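You operate a simulated robot arm through the tools that you are given. There is no shell and no other tool.

You are at the controls of a simulated robot arm. One attempt, no reset.

## Task
Cure the doubles on the yellow feeder, finish the batch, switch it off.
Fine: vacuum LOW and air MED as the chart says, then one reset.

The check looks at the end state, three seconds after you hand in, the way a careful person would. Anything else that was tipped, shoved, dropped, spilled or broken makes it a failure.

## Robot
A 6-joint arm with a two-finger parallel gripper, fixed in place. Base frame: the origin is at the foot of the arm, x ahead of it, y to its left, z up; the work surface is at about z = 0.93. Lengths are in m, angles in degrees, forces in N, time in s.
With the tool pointing down near the work surface it reaches from about 0.22 to 0.62 m from the base axis. Its first joint turns from -66.0 to 66.0 degrees. Payload 2.7 kg.
The TCP is the grasp point between the finger pads, 0.023 m short of the fingertips. In the tool frame z runs along the fingers and y along their closing line. Largest opening 0.094 m; finger width 0.038, thickness 0.01; the body of the gripper, 0.054 by 0.096 m, starts 0.039 m behind the TCP.
Orientation is told as [roll, pitch, yaw] about the base's x, y, z axes, in that order, counted from this pose: with the fingers straight down and closing along the base's y, the tool's x points along the base's -x, its y along +y and its z along -z.

## Interface
- The arm moves only by the tool nudge_tool. Its argument "rows" is a list of rows, each an object of numbers (a shift or turn left out is 0, a gripper value left out holds the last): "ax", "ay", "az": the turn, a rotation vector about the tool's x, y, z in units of 45 degrees (1.0 is 45 degrees); "tx", "ty", "tz": the shift along the tool's x, y, z in units of 250 mm (1.0 is 250 mm); "jaw": the opening in per cent of the stroke, from 0 (shut) to 100 (fully open). In form: [{"ax": .., "ay": .., "az": .., "tx": .., "ty": .., "tz": .., "jaw": ..}, ...]. A call has 1 to 20 rows; each row is the pose to reach, as a shift and turn from the pose commanded when the call began, along the tool's axes at that moment. A call with a number of a shift or a turn outside -1 to 1 is refused whole. A row lasts 0.2 s, in which the tool goes at most 0.05 m and 8.6 degrees; a call with a longer step from one row to the next is refused whole, and so is a gripper value outside its range. Where a pose cannot be reached the arm comes as near as it can. A force on the tool above 40 N (or 10 N above the force at the start of the call, whichever is more), or a blocked arm, ends the call early, and 0.2 s more pass. The fingers move at their own pace (about 0.045 m/s each) and stop on an object; they squeeze with about 42 N. The grip force told is the motor's: it shows also when the fingers shut on nothing. Time passes only in rows, and 0.2 s behind the last, so rows that repeat a pose let the fingers close. The reply holds the time, the measured pose of the TCP, the force on the tool along the base axes, the opening and the grip force, in the units named above and with some noise, with the torque about the TCP (base axes, N m) and any sound that the robot's microphone picked up.
- Cameras (640 x 400 px; columns grow to the right, rows downward): "scene" is fixed at [0.0954, -0.441, 1.417]; the picture's right is [0.55, -0.84, 0.00], its down [-0.51, -0.34, -0.79] and it looks along [0.66, 0.43, -0.61] (base axes); focal length 214 px, centre (320, 200). "wrist" rides on the gripper at [0.087, 0.016, -0.075] in the tool frame; the picture's right is [-0.18, 0.98, 0.00], its down [-0.58, -0.11, -0.81] and it looks along [-0.79, -0.15, 0.59] (tool axes); focal length 243 px, centre (320, 200).
- grab_frame(camera): a new picture of that camera. It takes no simulated time.
- probe_pixels(camera, pixels): for up to 12 pixels [column, row] of the newest picture of that camera ("zoom" is the newest enlarged one), the place [x, y, z] in the base frame of the surface seen there, good to about 0.003 m, but the place of the scene camera against the robot may be out by one fixed shift of up to 0.025 m in any direction. It takes no simulated time.
- zoom(camera, box): a new picture of the part [left, top, right, bottom] of that camera's present view, enlarged. It takes no simulated time.
- job_done(): hands the job in; it is judged then, once.

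Open the gripper and draw the arm clear of the work before you hand the job in, unless the task says otherwise.

The tools are called after "Emit:" by a JSON object that holds its "name" and its "arguments". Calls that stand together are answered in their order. nudge_tool: Moves the arm, as the interface text tells. Its arguments: {"type":"object","properties":{"rows":{"type":"array","items":{"type":"object","properties":{"ax":{"type":"number"},"ay":{"type":"number"},"az":{"type":"number"},"tx":{"type":"number"},"ty":{"type":"number"},"tz":{"type":"number"},"jaw":{"type":"number"}}}}},"required":["rows"]} The other tools are called the same way: grab_frame (camera) takes a picture; probe_pixels (camera, pixels) gives the place of the surface under pixels of a picture; zoom (camera, box) takes an enlarged picture of a part of a camera's view; job_done () hands the job in.

At the start:

```text
time: 0.0
position: [0.3515, 0.0755, 1.2935]
tcp_rot: [0.0, 0.0, -0.1]
wrist_force: [-0.8, -0.4, -0.3]
moment: [0.02, -0.02, -0.02]
opening: 0.094
finger_force: 0.1
```

scene: 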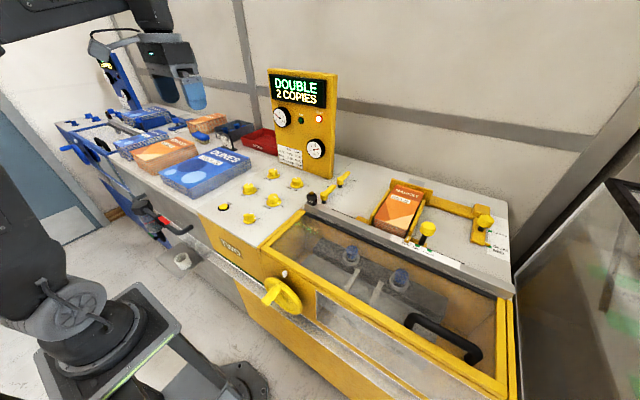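
wrist: 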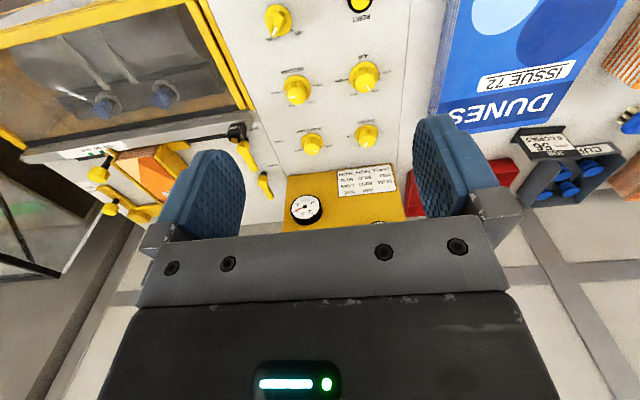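

The scene shows a yellow panel with a display "DOUBLE 2 COPIES" around (297,92), knobs around (250-300,170-220) and a chart near (290,156). I zoom in on these to read them before I move.

Emit:
{"name": "zoom", "arguments": {"camera": "scene", "box": [260, 60, 350, 180]}}

Emit:
{"name": "zoom", "arguments": {"camera": "scene", "box": [190, 150, 350, 250]}}

Emit:
{"name": "zoom", "arguments": {"camera": "wrist", "box": [240, 0, 420, 230]}}

Emit:
{"name": "zoom", "arguments": {"camera": "scene", "box": [300, 160, 520, 300]}}

```text
3.33 times, centred on (305, 120) of scene
```

zoom: 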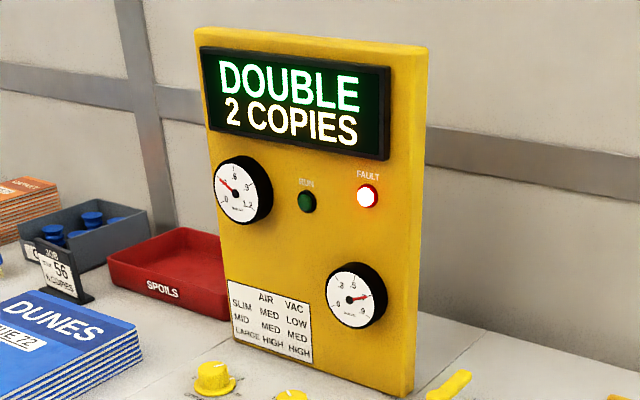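

```text
4.00 times, centred on (270, 200) of scene
```

zoom: 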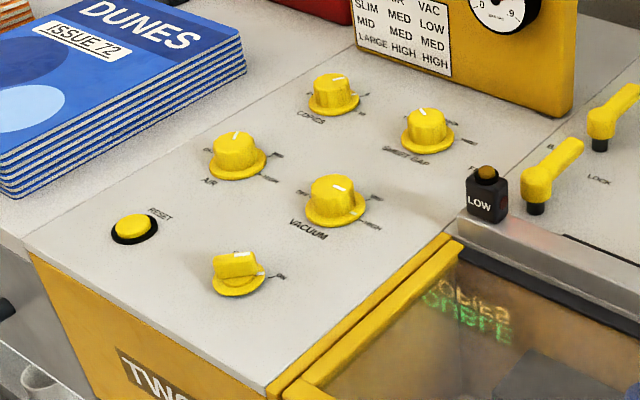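

```text
1.74 times, centred on (330, 115) of wrist
```

zoom: 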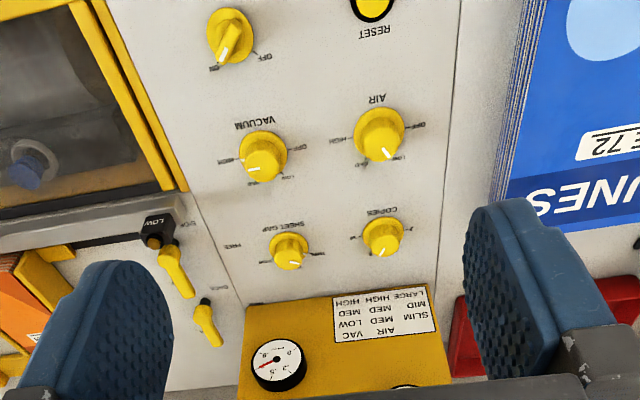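

```text
2.86 times, centred on (410, 230) of scene
```

zoom: 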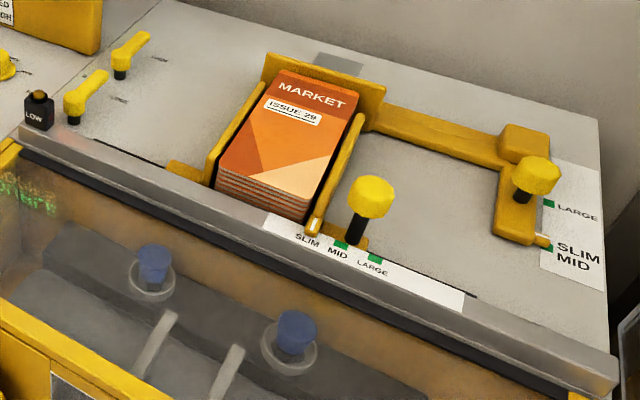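

The chart says SLIM takes air MED and vacuum LOW, and the side guide sits at SLIM near (407,245). Next I zoom on each knob's marks and the rest of the bench, including the job card, spoils tray and left end.

Emit:
{"name": "zoom", "arguments": {"camera": "scene", "box": [225, 170, 305, 230]}}

Emit:
{"name": "zoom", "arguments": {"camera": "wrist", "box": [250, 50, 410, 160]}}

Emit:
{"name": "zoom", "arguments": {"camera": "wrist", "box": [250, 0, 400, 60]}}

Emit:
{"name": "zoom", "arguments": {"camera": "scene", "box": [50, 20, 280, 200]}}

Emit:
{"name": "zoom", "arguments": {"camera": "scene", "box": [180, 210, 520, 400]}}

Emit:
{"name": "zoom", "arguments": {"camera": "scene", "box": [180, 100, 300, 180]}}

```text
6.67 times, centred on (265, 200) of scene
```

zoom: 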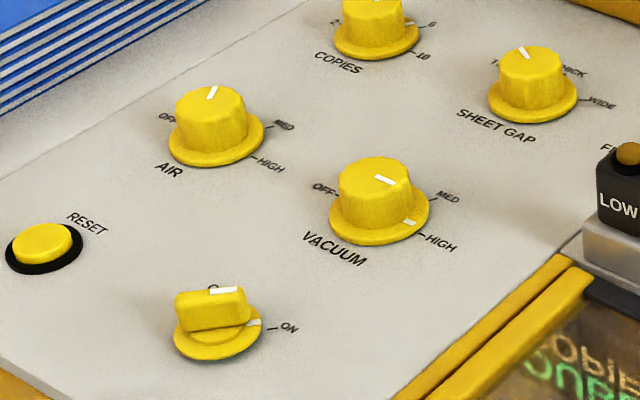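

```text
3.64 times, centred on (330, 105) of wrist
```

zoom: 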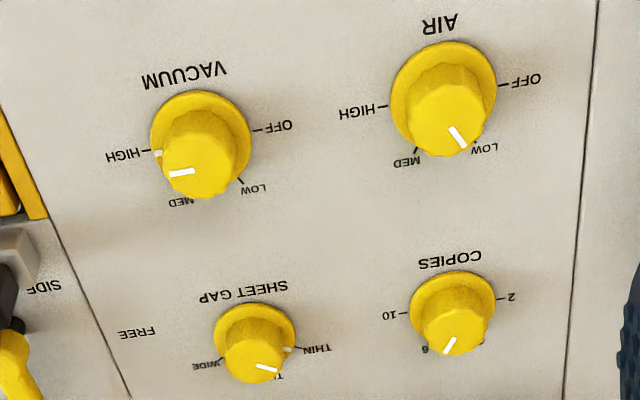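

```text
4.27 times, centred on (325, 30) of wrist
```

zoom: 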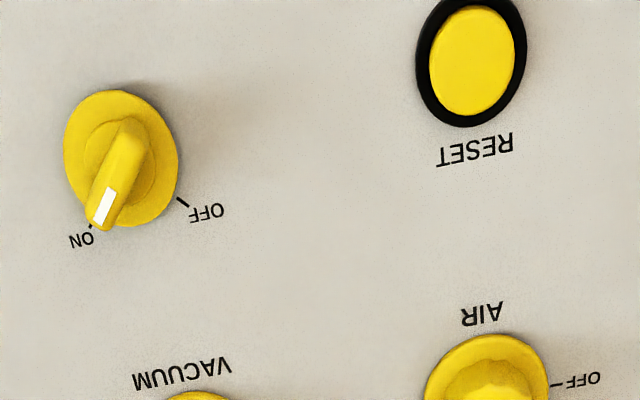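

```text
2.22 times, centred on (165, 110) of scene
```

zoom: 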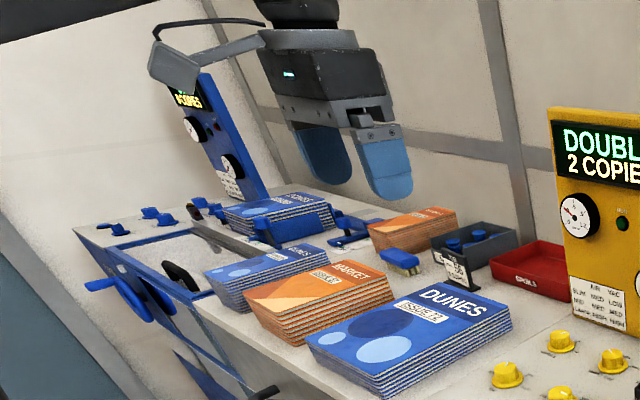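

```text
1.88 times, centred on (350, 305) of scene
```

zoom: 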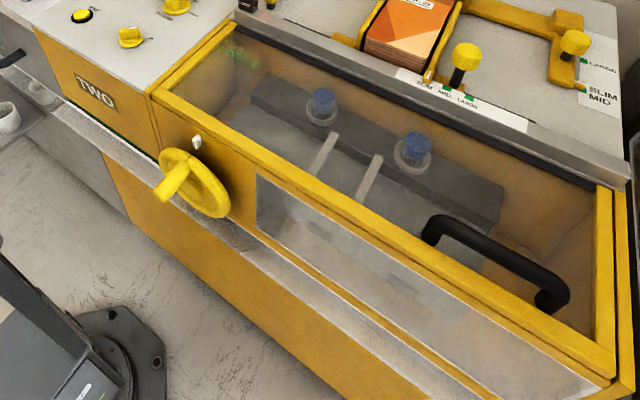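

```text
5.00 times, centred on (240, 140) of scene
```

zoom: 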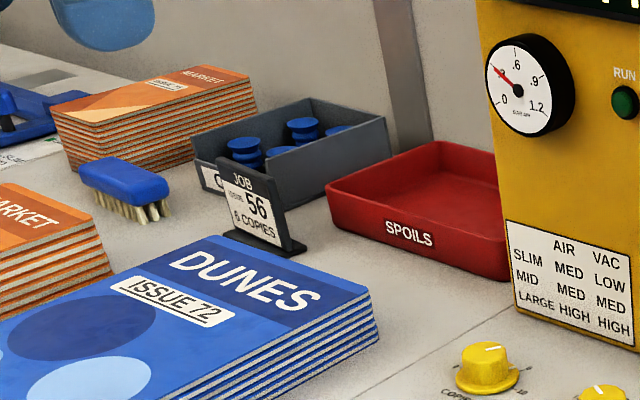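

The job card near (232,140) seems to read "ISSUE 56, 6 COPIES", and the feeder holds a Market issue. I zoom in closely on the card, the loaded stack and the other stacks to see which is which.

Emit:
{"name": "zoom", "arguments": {"camera": "scene", "box": [215, 130, 245, 152]}}

Emit:
{"name": "zoom", "arguments": {"camera": "scene", "box": [365, 175, 445, 245]}}

Emit:
{"name": "zoom", "arguments": {"camera": "scene", "box": [50, 100, 130, 160]}}

Emit:
{"name": "zoom", "arguments": {"camera": "scene", "box": [110, 105, 250, 200]}}

Emit:
{"name": "zoom", "arguments": {"camera": "scene", "box": [95, 45, 150, 115]}}

Emit:
{"name": "zoom", "arguments": {"camera": "scene", "box": [300, 160, 360, 215]}}

```text
16.00 times, centred on (230, 141) of scene
```

zoom: 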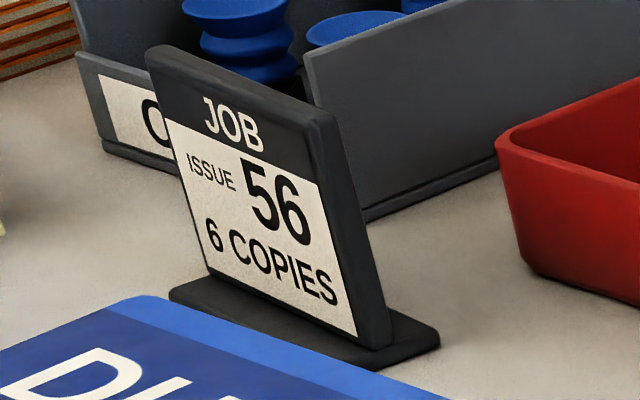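

```text
5.71 times, centred on (405, 210) of scene
```

zoom: 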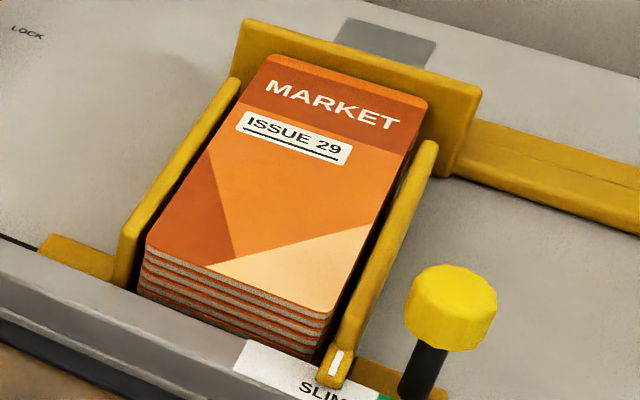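

```text
6.67 times, centred on (90, 130) of scene
```

zoom: 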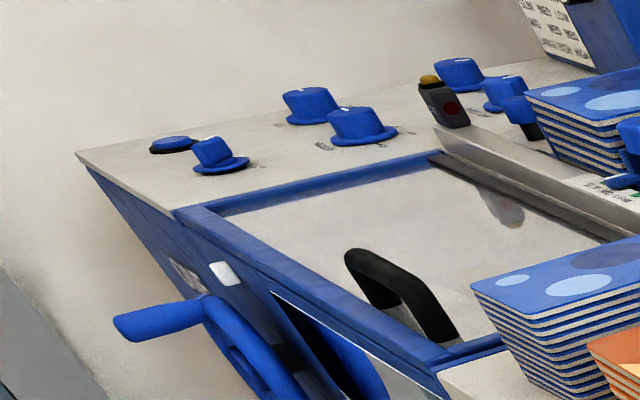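

```text
4.21 times, centred on (180, 152) of scene
```

zoom: 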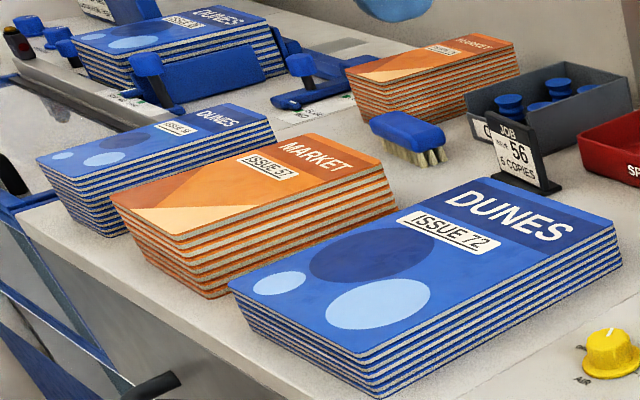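

```text
5.71 times, centred on (122, 80) of scene
```

zoom: 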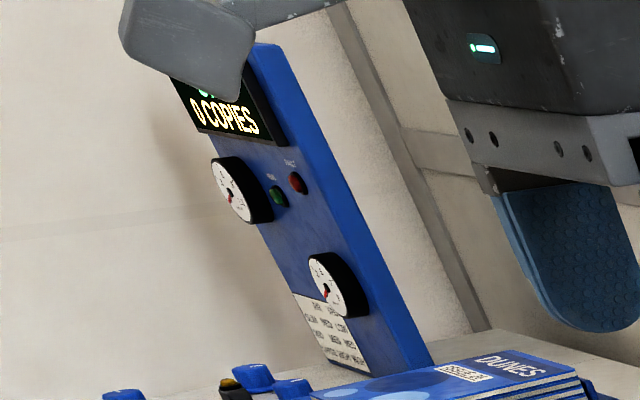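

```text
7.27 times, centred on (330, 188) of scene
```

zoom: 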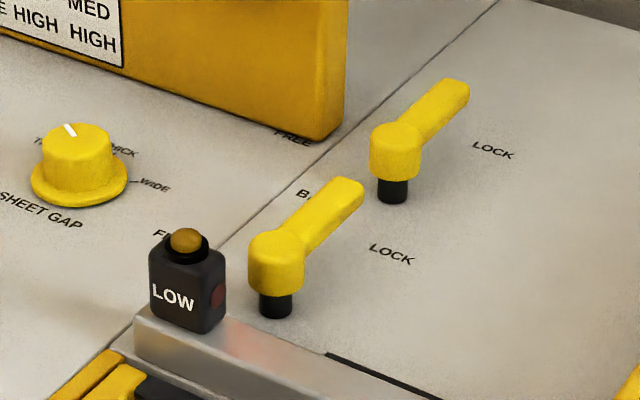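

The air mark looks near LOW and the vacuum mark at HIGH, with the sheet gap at THIN and copies near 6. I probe the knobs, reset button and switch in the wrist view, then zoom on the remaining labels.

Emit:
{"name": "probe_pixels", "arguments": {"camera": "wrist", "pixels": [[362, 78], [297, 91], [366, 137], [312, 145], [276, 18], [360, 3], [340, 60], [237, 132], [263, 185], [345, 183], [500, 20], [330, 110]]}}

Emit:
{"name": "probe_pixels", "arguments": {"camera": "scene", "pixels": [[249, 186], [273, 198], [273, 171], [296, 182], [249, 217], [223, 206], [322, 197], [343, 178], [282, 290], [312, 200], [427, 228], [485, 222]]}}

Emit:
{"name": "zoom", "arguments": {"camera": "wrist", "box": [220, 100, 320, 200]}}

Emit:
{"name": "zoom", "arguments": {"camera": "wrist", "box": [0, 0, 250, 180]}}

Emit:
{"name": "zoom", "arguments": {"camera": "wrist", "box": [500, 100, 640, 220]}}

Emit:
{"name": "zoom", "arguments": {"camera": "scene", "box": [130, 100, 240, 150]}}

```text
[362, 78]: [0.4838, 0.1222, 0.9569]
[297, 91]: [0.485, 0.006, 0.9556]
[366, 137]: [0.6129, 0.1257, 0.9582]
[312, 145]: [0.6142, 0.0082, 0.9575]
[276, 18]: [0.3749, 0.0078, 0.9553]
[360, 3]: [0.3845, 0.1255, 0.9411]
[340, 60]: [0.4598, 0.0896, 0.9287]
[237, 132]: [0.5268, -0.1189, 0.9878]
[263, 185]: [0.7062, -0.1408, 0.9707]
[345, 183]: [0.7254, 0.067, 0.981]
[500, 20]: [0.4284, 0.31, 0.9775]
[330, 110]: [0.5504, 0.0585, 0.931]
```

```text
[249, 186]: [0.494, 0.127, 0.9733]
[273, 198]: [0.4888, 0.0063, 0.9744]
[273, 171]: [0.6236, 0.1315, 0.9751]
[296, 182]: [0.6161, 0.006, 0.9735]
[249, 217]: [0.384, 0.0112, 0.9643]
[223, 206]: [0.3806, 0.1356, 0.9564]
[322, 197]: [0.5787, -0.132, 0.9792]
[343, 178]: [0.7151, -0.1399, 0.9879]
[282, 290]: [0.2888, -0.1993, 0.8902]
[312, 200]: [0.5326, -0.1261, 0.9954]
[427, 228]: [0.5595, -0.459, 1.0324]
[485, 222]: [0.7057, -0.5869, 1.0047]
```

```text
4.00 times, centred on (270, 150) of wrist
```

zoom: 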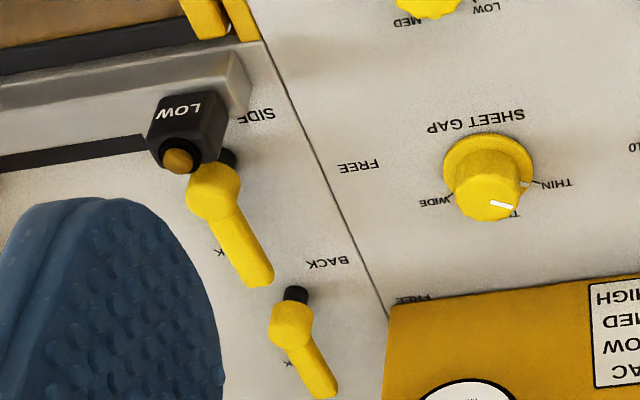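

```text
2.22 times, centred on (125, 90) of wrist
```

zoom: 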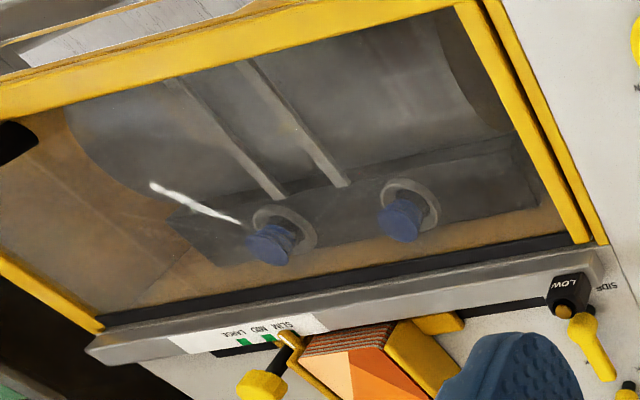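

```text
3.33 times, centred on (570, 160) of wrist
```

zoom: 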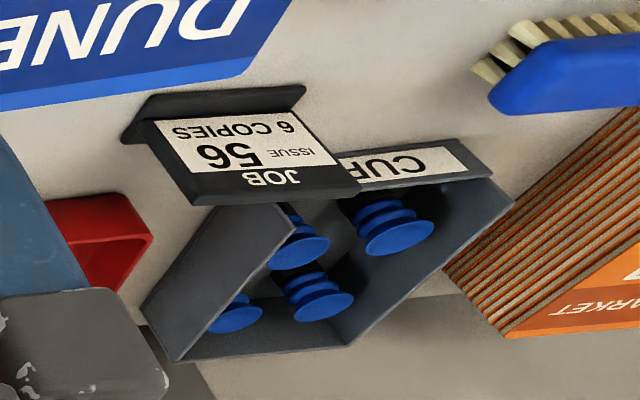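

```text
5.82 times, centred on (185, 125) of scene
```

zoom: 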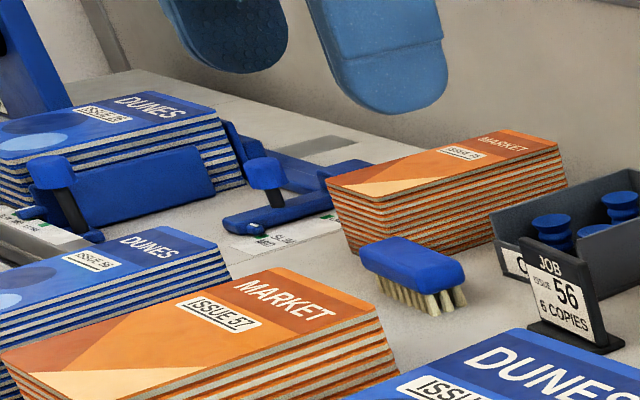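

The card's issue 56 is a Dunes stack by the blue feeder, so it isn't the Market 29 batch loaded here, and I keep to the job as told. I zoom on the AIR and VACUUM knobs in the wrist view and probe their tops and flanges.

Emit:
{"name": "zoom", "arguments": {"camera": "wrist", "box": [270, 50, 400, 131]}}

```text
4.92 times, centred on (335, 90) of wrist
```

zoom: 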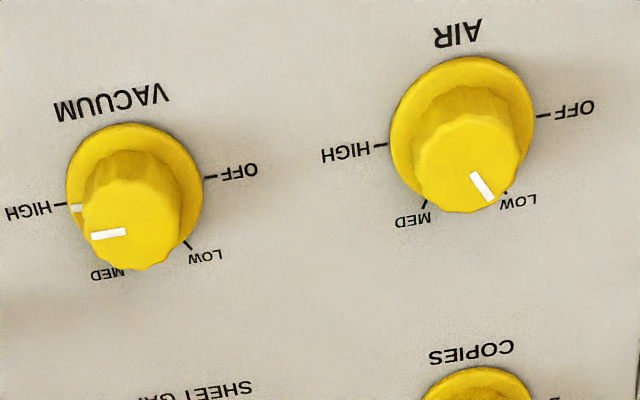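

Each knob shows a top disc, at about (467,168) for AIR and (133,222) for VACUUM, on a wider flange. I probe the top edges and flange edges in this zoom to get centres and heights.

Emit:
{"name": "probe_pixels", "arguments": {"camera": "zoom", "pixels": [[467, 168], [420, 168], [514, 168], [467, 205], [467, 130], [395, 130], [530, 115], [460, 62], [545, 115], [425, 203], [382, 147], [503, 192]]}}

Emit:
{"name": "probe_pixels", "arguments": {"camera": "zoom", "pixels": [[133, 222], [88, 222], [176, 222], [133, 260], [133, 190], [70, 190], [198, 180], [130, 130], [60, 205], [210, 178], [186, 243], [120, 275]]}}

Emit:
{"name": "zoom", "arguments": {"camera": "wrist", "box": [255, 0, 385, 50]}}

```text
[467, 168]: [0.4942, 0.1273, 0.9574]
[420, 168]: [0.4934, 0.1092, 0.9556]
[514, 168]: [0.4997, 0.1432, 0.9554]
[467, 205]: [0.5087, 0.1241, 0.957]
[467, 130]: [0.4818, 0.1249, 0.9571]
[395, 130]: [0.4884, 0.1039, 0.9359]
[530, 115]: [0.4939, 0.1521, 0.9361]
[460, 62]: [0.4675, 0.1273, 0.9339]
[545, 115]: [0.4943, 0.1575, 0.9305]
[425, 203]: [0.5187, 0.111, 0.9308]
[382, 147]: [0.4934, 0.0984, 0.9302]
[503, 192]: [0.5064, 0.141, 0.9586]
```

```text
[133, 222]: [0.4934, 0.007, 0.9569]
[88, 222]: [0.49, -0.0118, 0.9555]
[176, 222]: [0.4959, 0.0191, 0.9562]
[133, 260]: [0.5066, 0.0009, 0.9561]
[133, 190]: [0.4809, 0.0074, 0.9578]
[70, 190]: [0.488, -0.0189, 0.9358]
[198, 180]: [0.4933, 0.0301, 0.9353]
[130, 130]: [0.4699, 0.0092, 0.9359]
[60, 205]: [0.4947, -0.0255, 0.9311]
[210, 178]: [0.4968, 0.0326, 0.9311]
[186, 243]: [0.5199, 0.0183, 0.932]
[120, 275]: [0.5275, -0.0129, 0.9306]
```

```text
4.92 times, centred on (320, 25) of wrist
```

zoom: 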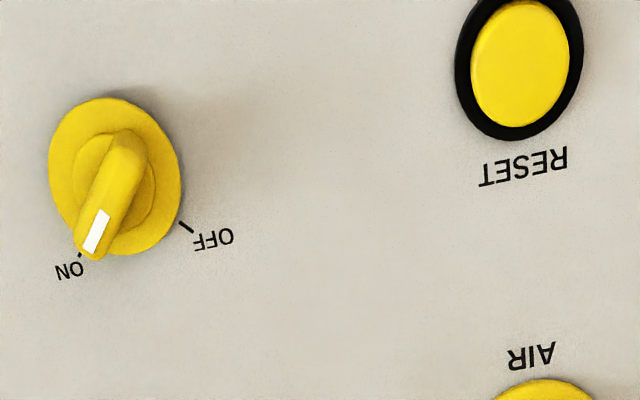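

AIR's centre is about (0.494, 0.128), with its top at z=0.957 and flange at 0.936; MED sits 60° clockwise of LOW. I move above it with the tool turned +30° in yaw and the jaws partly closed.

Emit:
{"name": "nudge_tool", "arguments": {"rows": [{"tx": -0.07, "ty": 0.026, "tz": 0.12, "az": -0.083, "jaw": 65}, {"tx": -0.14, "ty": 0.0525, "tz": 0.24, "az": -0.167, "jaw": 65}, {"tx": -0.21, "ty": 0.079, "tz": 0.36, "az": -0.25, "jaw": 65}, {"tx": -0.285, "ty": 0.105, "tz": 0.48, "az": -0.333, "jaw": 65}, {"tx": -0.355, "ty": 0.131, "tz": 0.6, "az": -0.417, "jaw": 65}, {"tx": -0.43, "ty": 0.157, "tz": 0.72, "az": -0.5, "jaw": 65}, {"tx": -0.5, "ty": 0.184, "tz": 0.84, "az": -0.583, "jaw": 65}, {"tx": -0.57, "ty": 0.21, "tz": 0.96, "az": -0.667, "jaw": 65}, {"tx": -0.57, "ty": 0.21, "tz": 0.96, "az": -0.667, "jaw": 65}]}}

```text
time: 2.0
position: [0.4943, 0.1274, 1.0514]
tcp_rot: [0.0, -0.1, 30.0]
wrist_force: [-0.1, -0.9, -0.3]
moment: [0.01, 0.0, 0.03]
opening: 0.061
finger_force: 0.0
```

The tool is now at (0.494, 0.127, 1.051) with yaw 30. I take pictures to check its alignment over the AIR knob before going down.

Emit:
{"name": "grab_frame", "arguments": {"camera": "wrist"}}

Emit:
{"name": "grab_frame", "arguments": {"camera": "scene"}}

Emit:
{"name": "zoom", "arguments": {"camera": "scene", "box": [190, 120, 330, 230]}}

```text
taken
```

wrist: 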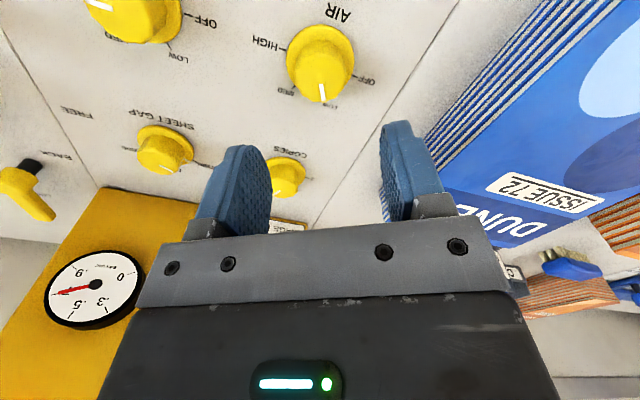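

```text
taken
```

scene: 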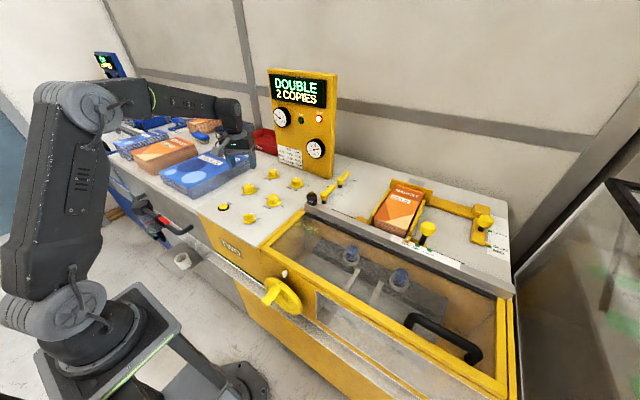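

```text
3.64 times, centred on (260, 175) of scene
```

zoom: 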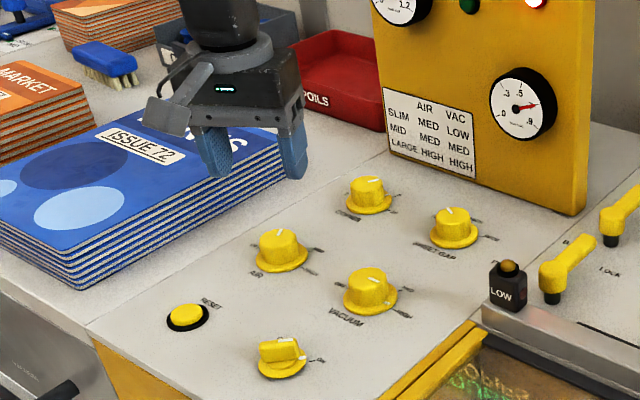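

From the tool geometry I expect the AIR knob top at about (320,80) in the wrist view, and I see it near (323,78). I zoom and probe to confirm the offset.

Emit:
{"name": "zoom", "arguments": {"camera": "wrist", "box": [250, 0, 400, 120]}}

Emit:
{"name": "probe_pixels", "arguments": {"camera": "wrist", "pixels": [[320, 78], [292, 75], [352, 75], [322, 100], [310, 28], [320, 60]]}}

```text
3.33 times, centred on (325, 60) of wrist
```

zoom: 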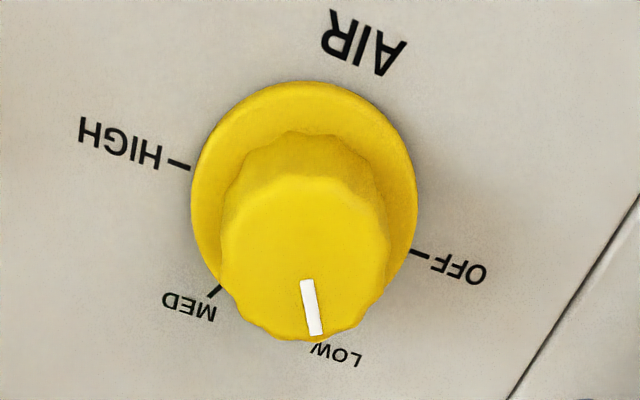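

```text
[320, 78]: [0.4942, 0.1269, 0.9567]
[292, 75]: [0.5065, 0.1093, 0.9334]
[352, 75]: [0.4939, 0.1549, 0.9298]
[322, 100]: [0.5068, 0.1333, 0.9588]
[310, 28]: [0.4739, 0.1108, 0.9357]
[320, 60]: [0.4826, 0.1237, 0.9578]
```

The zoom puts the knob top centre at (320.5, 77.4), so it's within about 2 mm of the tool axis. I lower the tool to z≈0.963 and close on the AIR knob.

Emit:
{"name": "nudge_tool", "arguments": {"rows": [{"tz": 0.1, "jaw": 65}, {"tz": 0.2, "jaw": 65}, {"tz": 0.28, "jaw": 65}, {"tz": 0.33, "jaw": 65}, {"tz": 0.352, "jaw": 65}, {"tz": 0.352, "jaw": 65}]}}

```text
time: 3.4
position: [0.4925, 0.1283, 0.9648]
tcp_rot: [0.0, 0.0, 29.8]
wrist_force: [-0.1, -0.4, -0.2]
moment: [-0.01, 0.02, -0.01]
opening: 0.0613
finger_force: 0.1
```

The tool reached z=0.965 with no contact force. I close the jaws on the knob.

Emit:
{"name": "nudge_tool", "arguments": {"rows": [{"jaw": 25}, {"jaw": 25}, {"jaw": 25}, {"jaw": 25}]}}

```text
time: 4.4
position: [0.4937, 0.1267, 0.9649]
tcp_rot: [0.0, 0.0, 29.9]
wrist_force: [4.9, -6.9, -2.0]
moment: [0.23, 0.0, -0.01]
opening: 0.0354
finger_force: 45.1
```

The jaws hold the knob at 0.035 m with about 8 N of side load. I turn clockwise (+az) in small steps by 40° first and watch the readings.

Emit:
{"name": "nudge_tool", "arguments": {"rows": [{"az": 0.12, "ty": -0.004}, {"az": 0.25, "ty": -0.006}, {"az": 0.4, "ty": -0.006}, {"az": 0.55, "ty": -0.006}, {"az": 0.7, "ty": -0.006}, {"az": 0.85, "ty": -0.006}, {"az": 0.89, "ty": -0.006}]}}

```text
time: 6.0
position: [0.4937, 0.1284, 0.9649]
tcp_rot: [0.1, 0.0, -10.1]
wrist_force: [5.2, 20.5, -19.2]
moment: [-0.08, -1.21, 0.03]
opening: 0.0356
finger_force: 44.8
```

Yaw is now -10 with side forces near 20 N. I check the knob in pictures before I continue.

Emit:
{"name": "zoom", "arguments": {"camera": "scene", "box": [210, 150, 300, 220]}}

Emit:
{"name": "grab_frame", "arguments": {"camera": "wrist"}}

Emit:
{"name": "zoom", "arguments": {"camera": "scene", "box": [260, 60, 350, 180]}}

```text
5.71 times, centred on (255, 185) of scene
```

zoom: 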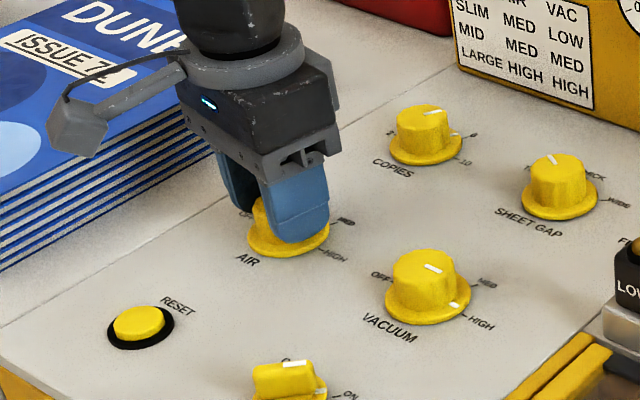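

```text
taken
```

wrist: 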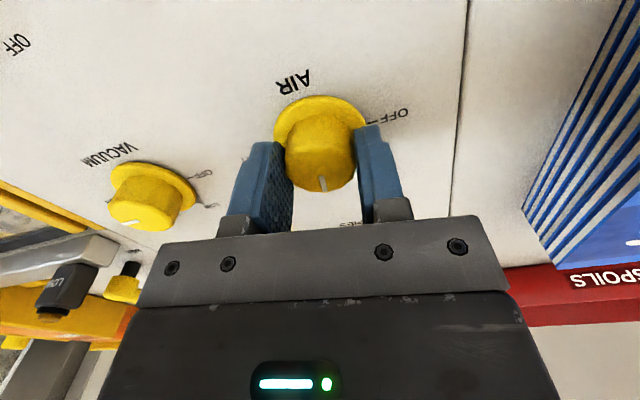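

```text
3.33 times, centred on (305, 120) of scene
```

zoom: 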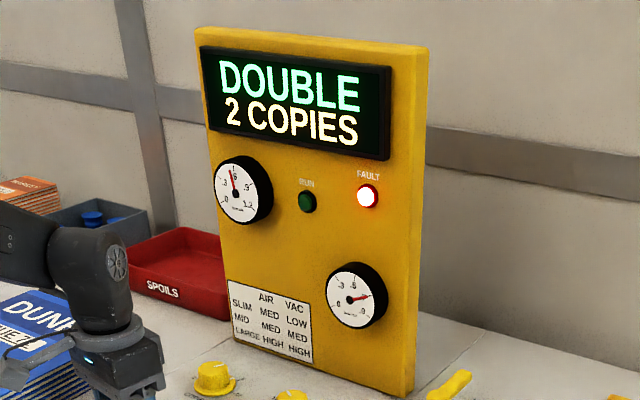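

The air gauge has risen and the knob turns with the fingers. I turn 20° more toward MED and ease the side load with a 1.5 mm shift.

Emit:
{"name": "nudge_tool", "arguments": {"rows": [{"az": 0.11, "ty": 0.003}, {"az": 0.22, "ty": 0.006}, {"az": 0.33, "ty": 0.006}, {"az": 0.444, "ty": 0.006}, {"az": 0.444, "ty": 0.006}]}}

Emit:
{"name": "zoom", "arguments": {"camera": "scene", "box": [260, 60, 350, 180]}}

Emit:
{"name": "grab_frame", "arguments": {"camera": "wrist"}}

```text
time: 7.2
position: [0.4947, 0.1284, 0.9638]
tcp_rot: [0.0, 0.0, -30.2]
wrist_force: [9.8, 21.8, -17.5]
moment: [0.21, 0.54, -0.02]
opening: 0.0354
finger_force: 44.8
```

```text
3.33 times, centred on (305, 120) of scene
```

zoom: 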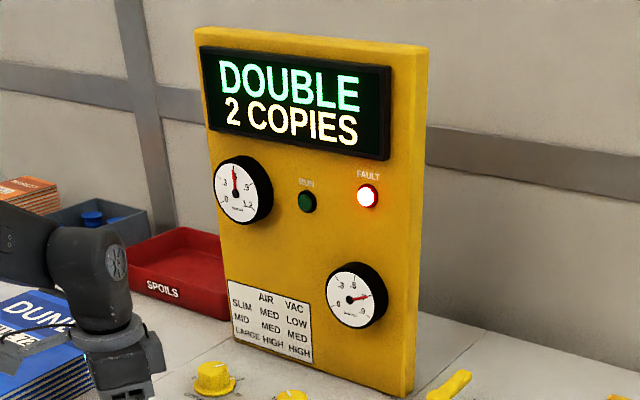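

```text
taken
```

wrist: 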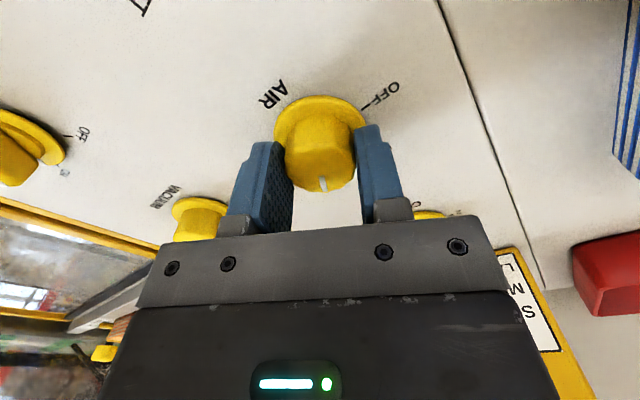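

The knob should now be at MED, with yaw at -30. I open the jaws and lift clear to see the mark.

Emit:
{"name": "nudge_tool", "arguments": {"rows": [{"jaw": 65}, {"jaw": 65}, {"jaw": 65}, {"jaw": 65, "tz": -0.05}, {"jaw": 65, "tz": -0.15}, {"jaw": 65, "tz": -0.28}, {"jaw": 65, "tz": -0.35}]}}

Emit:
{"name": "grab_frame", "arguments": {"camera": "wrist"}}

Emit:
{"name": "zoom", "arguments": {"camera": "wrist", "box": [250, 0, 400, 120]}}

Emit:
{"name": "zoom", "arguments": {"camera": "scene", "box": [210, 150, 300, 220]}}

```text
time: 8.8
position: [0.4944, 0.1267, 1.0521]
tcp_rot: [0.1, 0.1, -30.1]
wrist_force: [-0.1, 0.6, 0.1]
moment: [-0.02, -0.05, 0.0]
opening: 0.0612
finger_force: 0.1
```

```text
taken
```

wrist: 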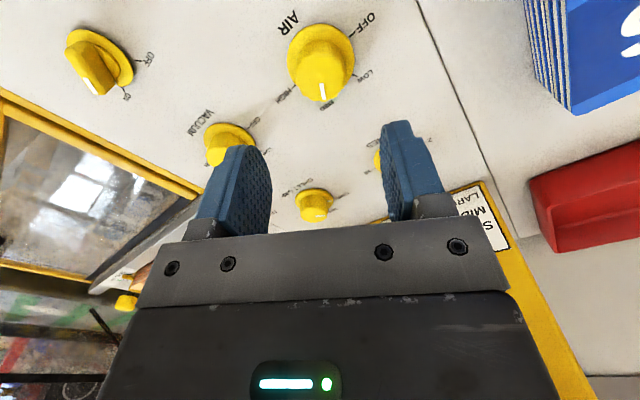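

```text
3.33 times, centred on (325, 60) of wrist
```

zoom: 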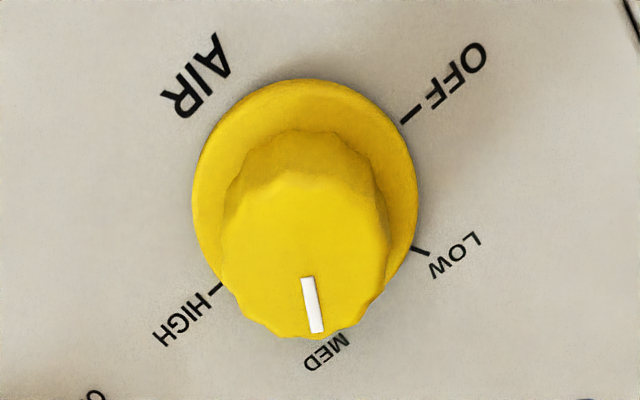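

```text
5.71 times, centred on (255, 185) of scene
```

zoom: 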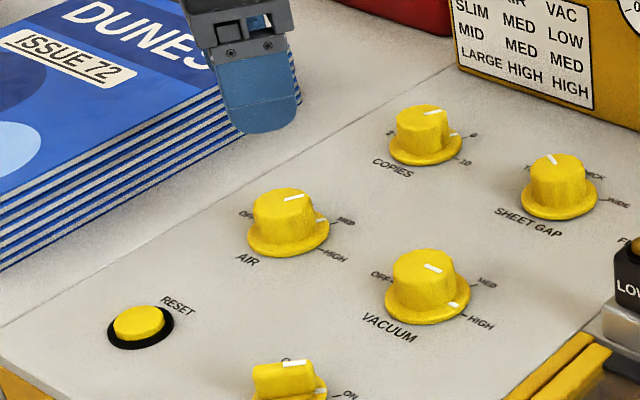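

AIR now reads MED, with the flange mark at the MED tick near (320,220) in the scene zoom. I move over the VACUUM knob and turn the tool to yaw -60, which leaves room for the 120° counter-clockwise turn.

Emit:
{"name": "nudge_tool", "arguments": {"rows": [{"tx": -0.05, "ty": -0.085, "az": 0.133}, {"tx": -0.1, "ty": -0.17, "az": 0.267}, {"tx": -0.15, "ty": -0.255, "az": 0.4}, {"tx": -0.2, "ty": -0.34, "az": 0.533}, {"tx": -0.248, "ty": -0.425, "az": 0.667}, {"tx": -0.248, "ty": -0.425, "az": 0.667}]}}

Emit:
{"name": "grab_frame", "arguments": {"camera": "wrist"}}

Emit:
{"name": "zoom", "arguments": {"camera": "wrist", "box": [250, 0, 400, 120]}}

```text
time: 10.2
position: [0.4962, 0.0051, 1.0522]
tcp_rot: [0.0, 0.1, -60.2]
wrist_force: [0.7, 0.0, 0.1]
moment: [0.0, -0.01, 0.01]
opening: 0.0612
finger_force: 0.1
```

```text
taken
```

wrist: 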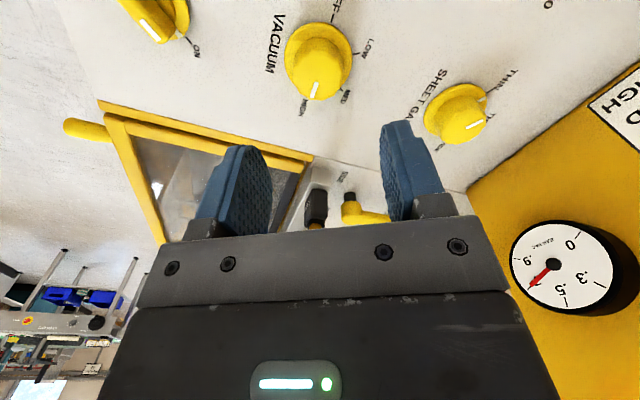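

```text
3.33 times, centred on (325, 60) of wrist
```

zoom: 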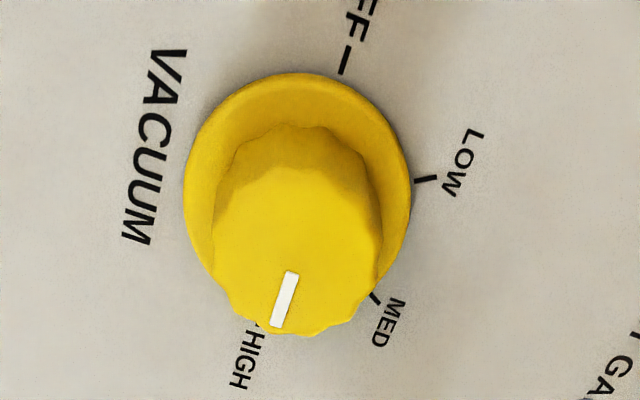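

The VACUUM knob's top centre is at (296,252) in the zoom, about 1.5 mm off along tool -y. I correct for that and go down to the knob with the jaws still open.

Emit:
{"name": "nudge_tool", "arguments": {"rows": [{"tx": 0.004, "ty": -0.006, "tz": 0.1}, {"tx": 0.004, "ty": -0.006, "tz": 0.2}, {"tx": 0.004, "ty": -0.006, "tz": 0.28}, {"tx": 0.004, "ty": -0.006, "tz": 0.33}, {"tx": 0.004, "ty": -0.006, "tz": 0.35}, {"tx": 0.004, "ty": -0.006, "tz": 0.35}]}}

Emit:
{"name": "nudge_tool", "arguments": {"rows": [{"jaw": 25}, {"jaw": 25}, {"jaw": 25}, {"jaw": 25}]}}

```text
time: 11.6
position: [0.4933, 0.0058, 0.9649]
tcp_rot: [0.1, 0.0, -60.0]
wrist_force: [-0.1, 0.1, 0.3]
moment: [-0.05, -0.02, 0.0]
opening: 0.061
finger_force: 0.0
```

```text
time: 12.6
position: [0.4947, 0.0054, 0.9659]
tcp_rot: [0.2, 0.0, -60.1]
wrist_force: [12.2, 6.2, -7.1]
moment: [-0.1, -0.65, 0.05]
opening: 0.0354
finger_force: 44.6
```

The knob is gripped at 0.035 m with about 14 N along tool +y. I turn 45° counter-clockwise (az negative) and ease that side load by 1 mm.

Emit:
{"name": "nudge_tool", "arguments": {"rows": [{"az": -0.12, "ty": 0.003}, {"az": -0.27, "ty": 0.004}, {"az": -0.42, "ty": 0.004}, {"az": -0.57, "ty": 0.004}, {"az": -0.72, "ty": 0.004}, {"az": -0.87, "ty": 0.004}, {"az": -1.0, "ty": 0.004}, {"az": -1.0, "ty": 0.004}]}}

Emit:
{"name": "zoom", "arguments": {"camera": "scene", "box": [260, 60, 350, 180]}}

```text
time: 14.4
position: [0.494, 0.005, 0.9653]
tcp_rot: [0.0, 0.1, -15.1]
wrist_force: [-2.8, -2.3, 6.1]
moment: [0.0, 0.43, 0.03]
opening: 0.0354
finger_force: 45.4
```

```text
3.33 times, centred on (305, 120) of scene
```

zoom: 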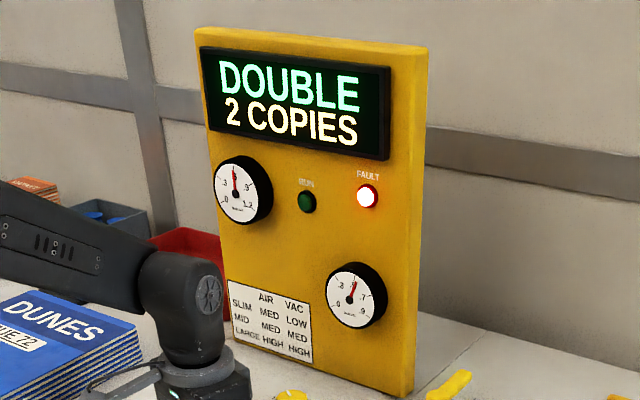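

The vacuum gauge at (351,290) in the zoom has dropped, so the knob is turning. I turn another 45° counter-clockwise.

Emit:
{"name": "nudge_tool", "arguments": {"rows": [{"az": -0.12}, {"az": -0.27}, {"az": -0.42}, {"az": -0.57}, {"az": -0.72}, {"az": -0.87}, {"az": -1.0}, {"az": -1.0}]}}

```text
time: 16.2
position: [0.4944, 0.0037, 0.9667]
tcp_rot: [-0.1, 0.0, 30.0]
wrist_force: [-5.7, -22.3, 12.7]
moment: [-0.23, 0.65, 0.01]
opening: 0.0358
finger_force: 45.2
```

90° of the 120° are done, and the side load is about -16 N along tool y. I turn the last 30° and shift 1 mm to ease the load.

Emit:
{"name": "nudge_tool", "arguments": {"rows": [{"az": -0.12, "ty": -0.004}, {"az": -0.27, "ty": -0.004}, {"az": -0.42, "ty": -0.004}, {"az": -0.57, "ty": -0.004}, {"az": -0.667, "ty": -0.004}, {"az": -0.667, "ty": -0.004}]}}

Emit:
{"name": "nudge_tool", "arguments": {"rows": [{"jaw": 65}, {"jaw": 65}, {"jaw": 65}, {"jaw": 65, "tz": -0.05}, {"jaw": 65, "tz": -0.15}, {"jaw": 65, "tz": -0.28}, {"jaw": 65, "tz": -0.35}]}}

Emit:
{"name": "grab_frame", "arguments": {"camera": "wrist"}}

Emit:
{"name": "zoom", "arguments": {"camera": "wrist", "box": [250, 0, 400, 120]}}

Emit:
{"name": "zoom", "arguments": {"camera": "scene", "box": [210, 150, 300, 230]}}

Emit:
{"name": "zoom", "arguments": {"camera": "scene", "box": [260, 60, 350, 180]}}

```text
time: 17.6
position: [0.4941, 0.0043, 0.9654]
tcp_rot: [-0.1, 0.0, 60.0]
wrist_force: [-4.5, -21.1, 12.1]
moment: [0.13, 0.03, -0.01]
opening: 0.0354
finger_force: 45.3
```

```text
time: 19.2
position: [0.4941, 0.0051, 1.0525]
tcp_rot: [0.0, 0.0, 59.9]
wrist_force: [0.0, 0.6, 0.1]
moment: [-0.02, 0.01, -0.02]
opening: 0.0611
finger_force: 0.0
```

```text
taken
```

wrist: 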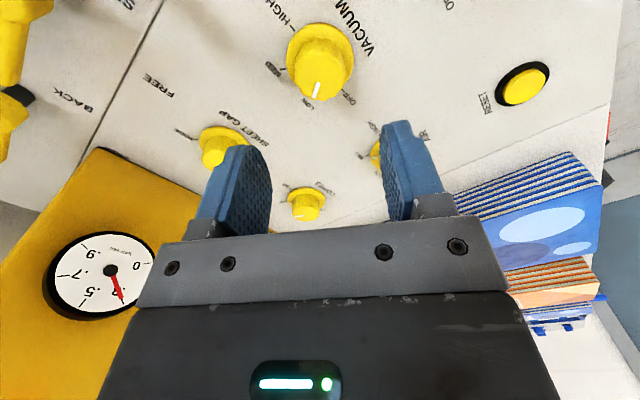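

```text
3.33 times, centred on (325, 60) of wrist
```

zoom: 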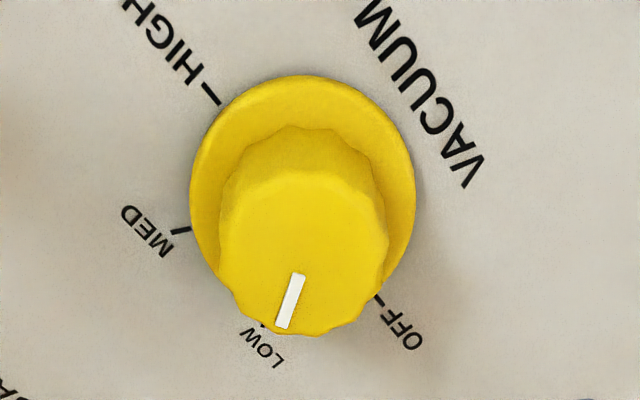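

```text
5.00 times, centred on (255, 190) of scene
```

zoom: 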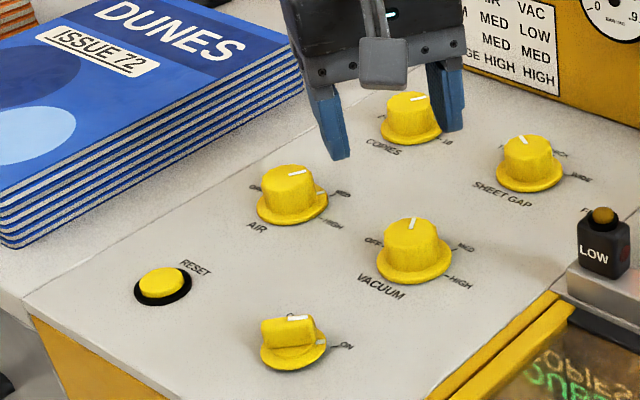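

```text
3.33 times, centred on (305, 120) of scene
```

zoom: 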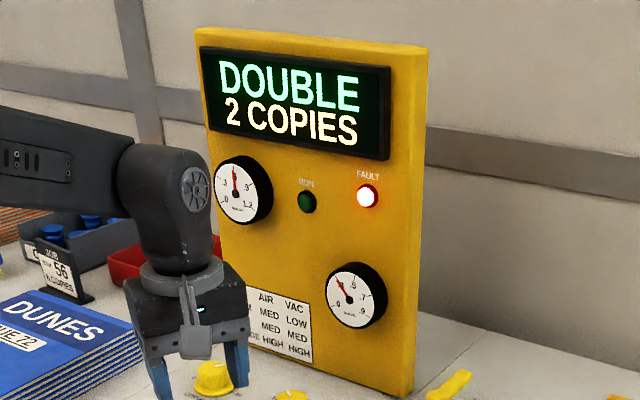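

VACUUM now points at LOW, AIR stays at MED and COPIES at 6, and both gauges have moved. I probe the reset button in the wrist view near (522,85), and the switch area, before the single press.

Emit:
{"name": "zoom", "arguments": {"camera": "wrist", "box": [470, 40, 570, 120]}}

Emit:
{"name": "probe_pixels", "arguments": {"camera": "wrist", "pixels": [[525, 86], [510, 86], [540, 80], [525, 72], [523, 98], [500, 95], [546, 72], [535, 62], [560, 95]]}}

Emit:
{"name": "zoom", "arguments": {"camera": "scene", "box": [205, 190, 275, 235]}}

Emit:
{"name": "zoom", "arguments": {"camera": "scene", "box": [300, 220, 500, 380]}}

```text
5.00 times, centred on (520, 80) of wrist
```

zoom: 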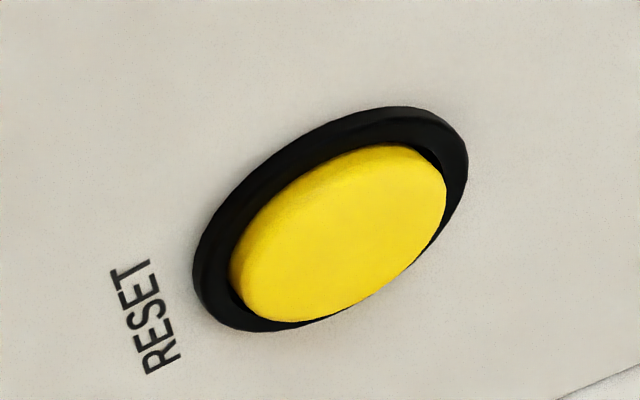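

```text
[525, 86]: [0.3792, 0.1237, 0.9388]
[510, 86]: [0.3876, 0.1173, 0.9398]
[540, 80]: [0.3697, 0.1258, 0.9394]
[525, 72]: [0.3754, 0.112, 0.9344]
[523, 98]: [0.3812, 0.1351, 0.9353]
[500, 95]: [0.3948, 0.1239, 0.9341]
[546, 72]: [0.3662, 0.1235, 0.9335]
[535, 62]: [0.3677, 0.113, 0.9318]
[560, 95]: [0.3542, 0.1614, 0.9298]
```

```text
8.89 times, centred on (240, 212) of scene
```

zoom: 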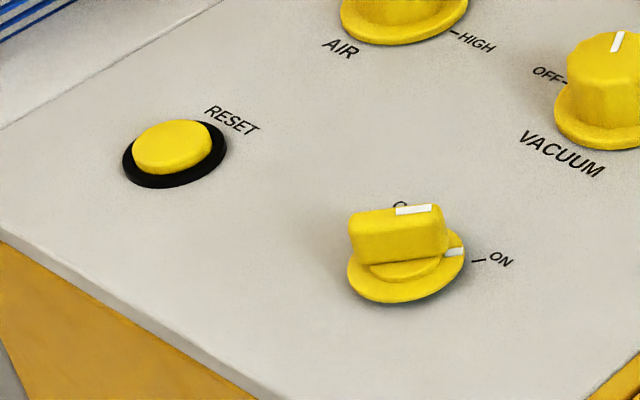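

```text
2.50 times, centred on (400, 300) of scene
```

zoom: 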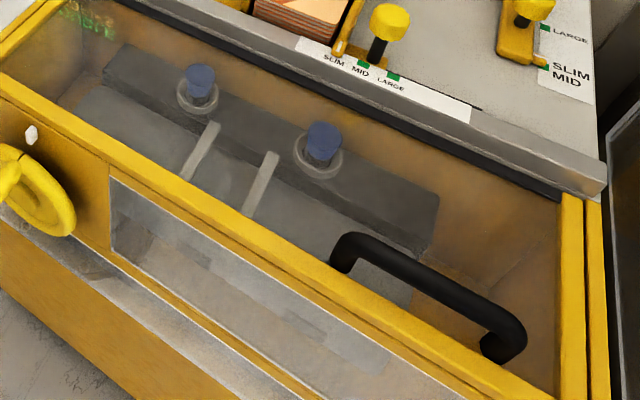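

The reset button centre is near (0.380, 0.125) with its top at z=0.939. I move to hover over it with the jaws closed, and check alignment again before pressing.

Emit:
{"name": "nudge_tool", "arguments": {"rows": [{"tx": -0.028, "ty": 0.091, "az": 0.143, "jaw": 0}, {"tx": -0.057, "ty": 0.182, "az": 0.286, "jaw": 0}, {"tx": -0.085, "ty": 0.273, "az": 0.429, "jaw": 0}, {"tx": -0.113, "ty": 0.364, "az": 0.571, "jaw": 0}, {"tx": -0.141, "ty": 0.455, "az": 0.714, "jaw": 0}, {"tx": -0.17, "ty": 0.546, "az": 0.857, "jaw": 0}, {"tx": -0.198, "ty": 0.637, "az": 1.0, "jaw": 0}, {"tx": -0.198, "ty": 0.637, "az": 1.0, "jaw": 0}]}}

Emit:
{"name": "grab_frame", "arguments": {"camera": "wrist"}}

Emit:
{"name": "zoom", "arguments": {"camera": "wrist", "box": [250, 0, 400, 120]}}

Emit:
{"name": "zoom", "arguments": {"camera": "scene", "box": [180, 150, 300, 235]}}

```text
time: 21.0
position: [0.3825, 0.127, 1.0532]
tcp_rot: [-0.1, -0.1, 14.8]
wrist_force: [0.0, 1.2, -0.1]
moment: [0.0, -0.04, 0.02]
opening: 0.0
finger_force: 42.6
```

```text
taken
```

wrist: 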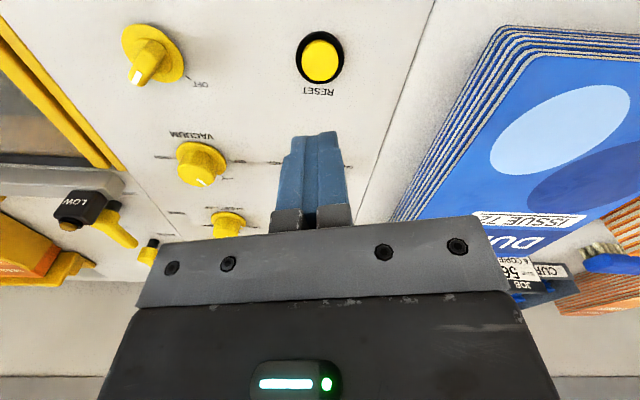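

```text
3.33 times, centred on (325, 60) of wrist
```

zoom: 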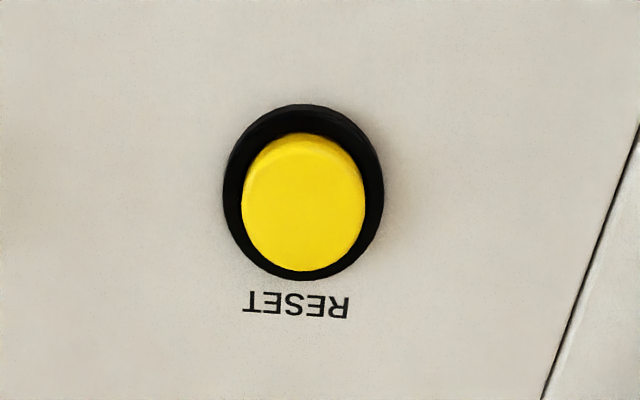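

```text
4.71 times, centred on (240, 192) of scene
```

zoom: 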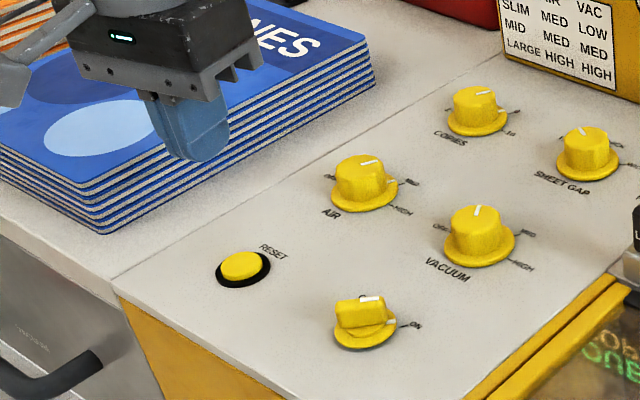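

The button is centred in column, at (320,62), and about 2 mm off along tool x. I correct and lower the tool to just above the button.

Emit:
{"name": "nudge_tool", "arguments": {"rows": [{"tx": 0.008, "tz": 0.1}, {"tx": 0.008, "tz": 0.2}, {"tx": 0.008, "tz": 0.28}, {"tx": 0.008, "tz": 0.32}, {"tx": 0.008, "tz": 0.336}, {"tx": 0.008, "tz": 0.336}]}}

Emit:
{"name": "zoom", "arguments": {"camera": "scene", "box": [190, 180, 260, 230]}}

Emit:
{"name": "grab_frame", "arguments": {"camera": "wrist"}}

```text
time: 22.4
position: [0.3807, 0.1288, 0.9689]
tcp_rot: [0.0, 0.0, 14.9]
wrist_force: [0.2, -0.8, 0.3]
moment: [-0.01, 0.0, 0.01]
opening: 0.0
finger_force: 41.9
```

```text
8.00 times, centred on (225, 205) of scene
```

zoom: 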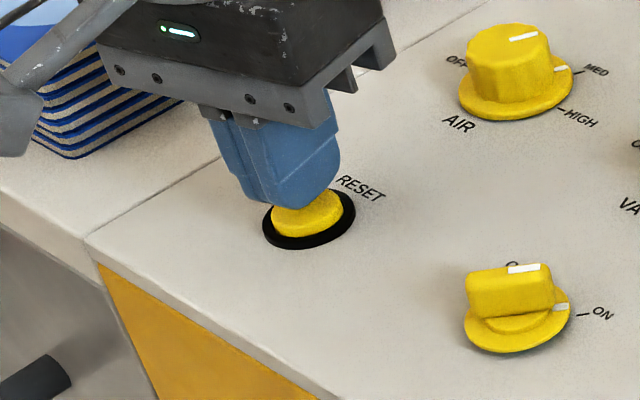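

```text
taken
```

wrist: 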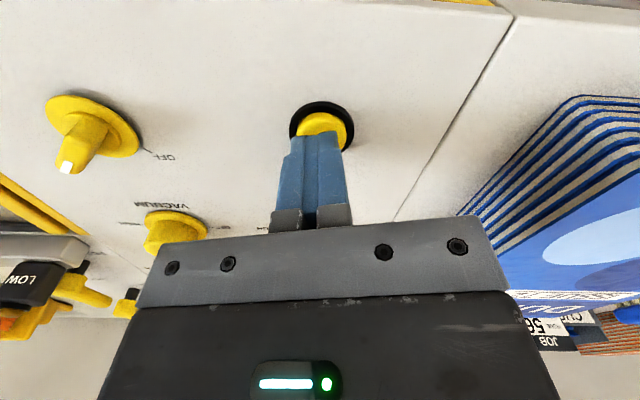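

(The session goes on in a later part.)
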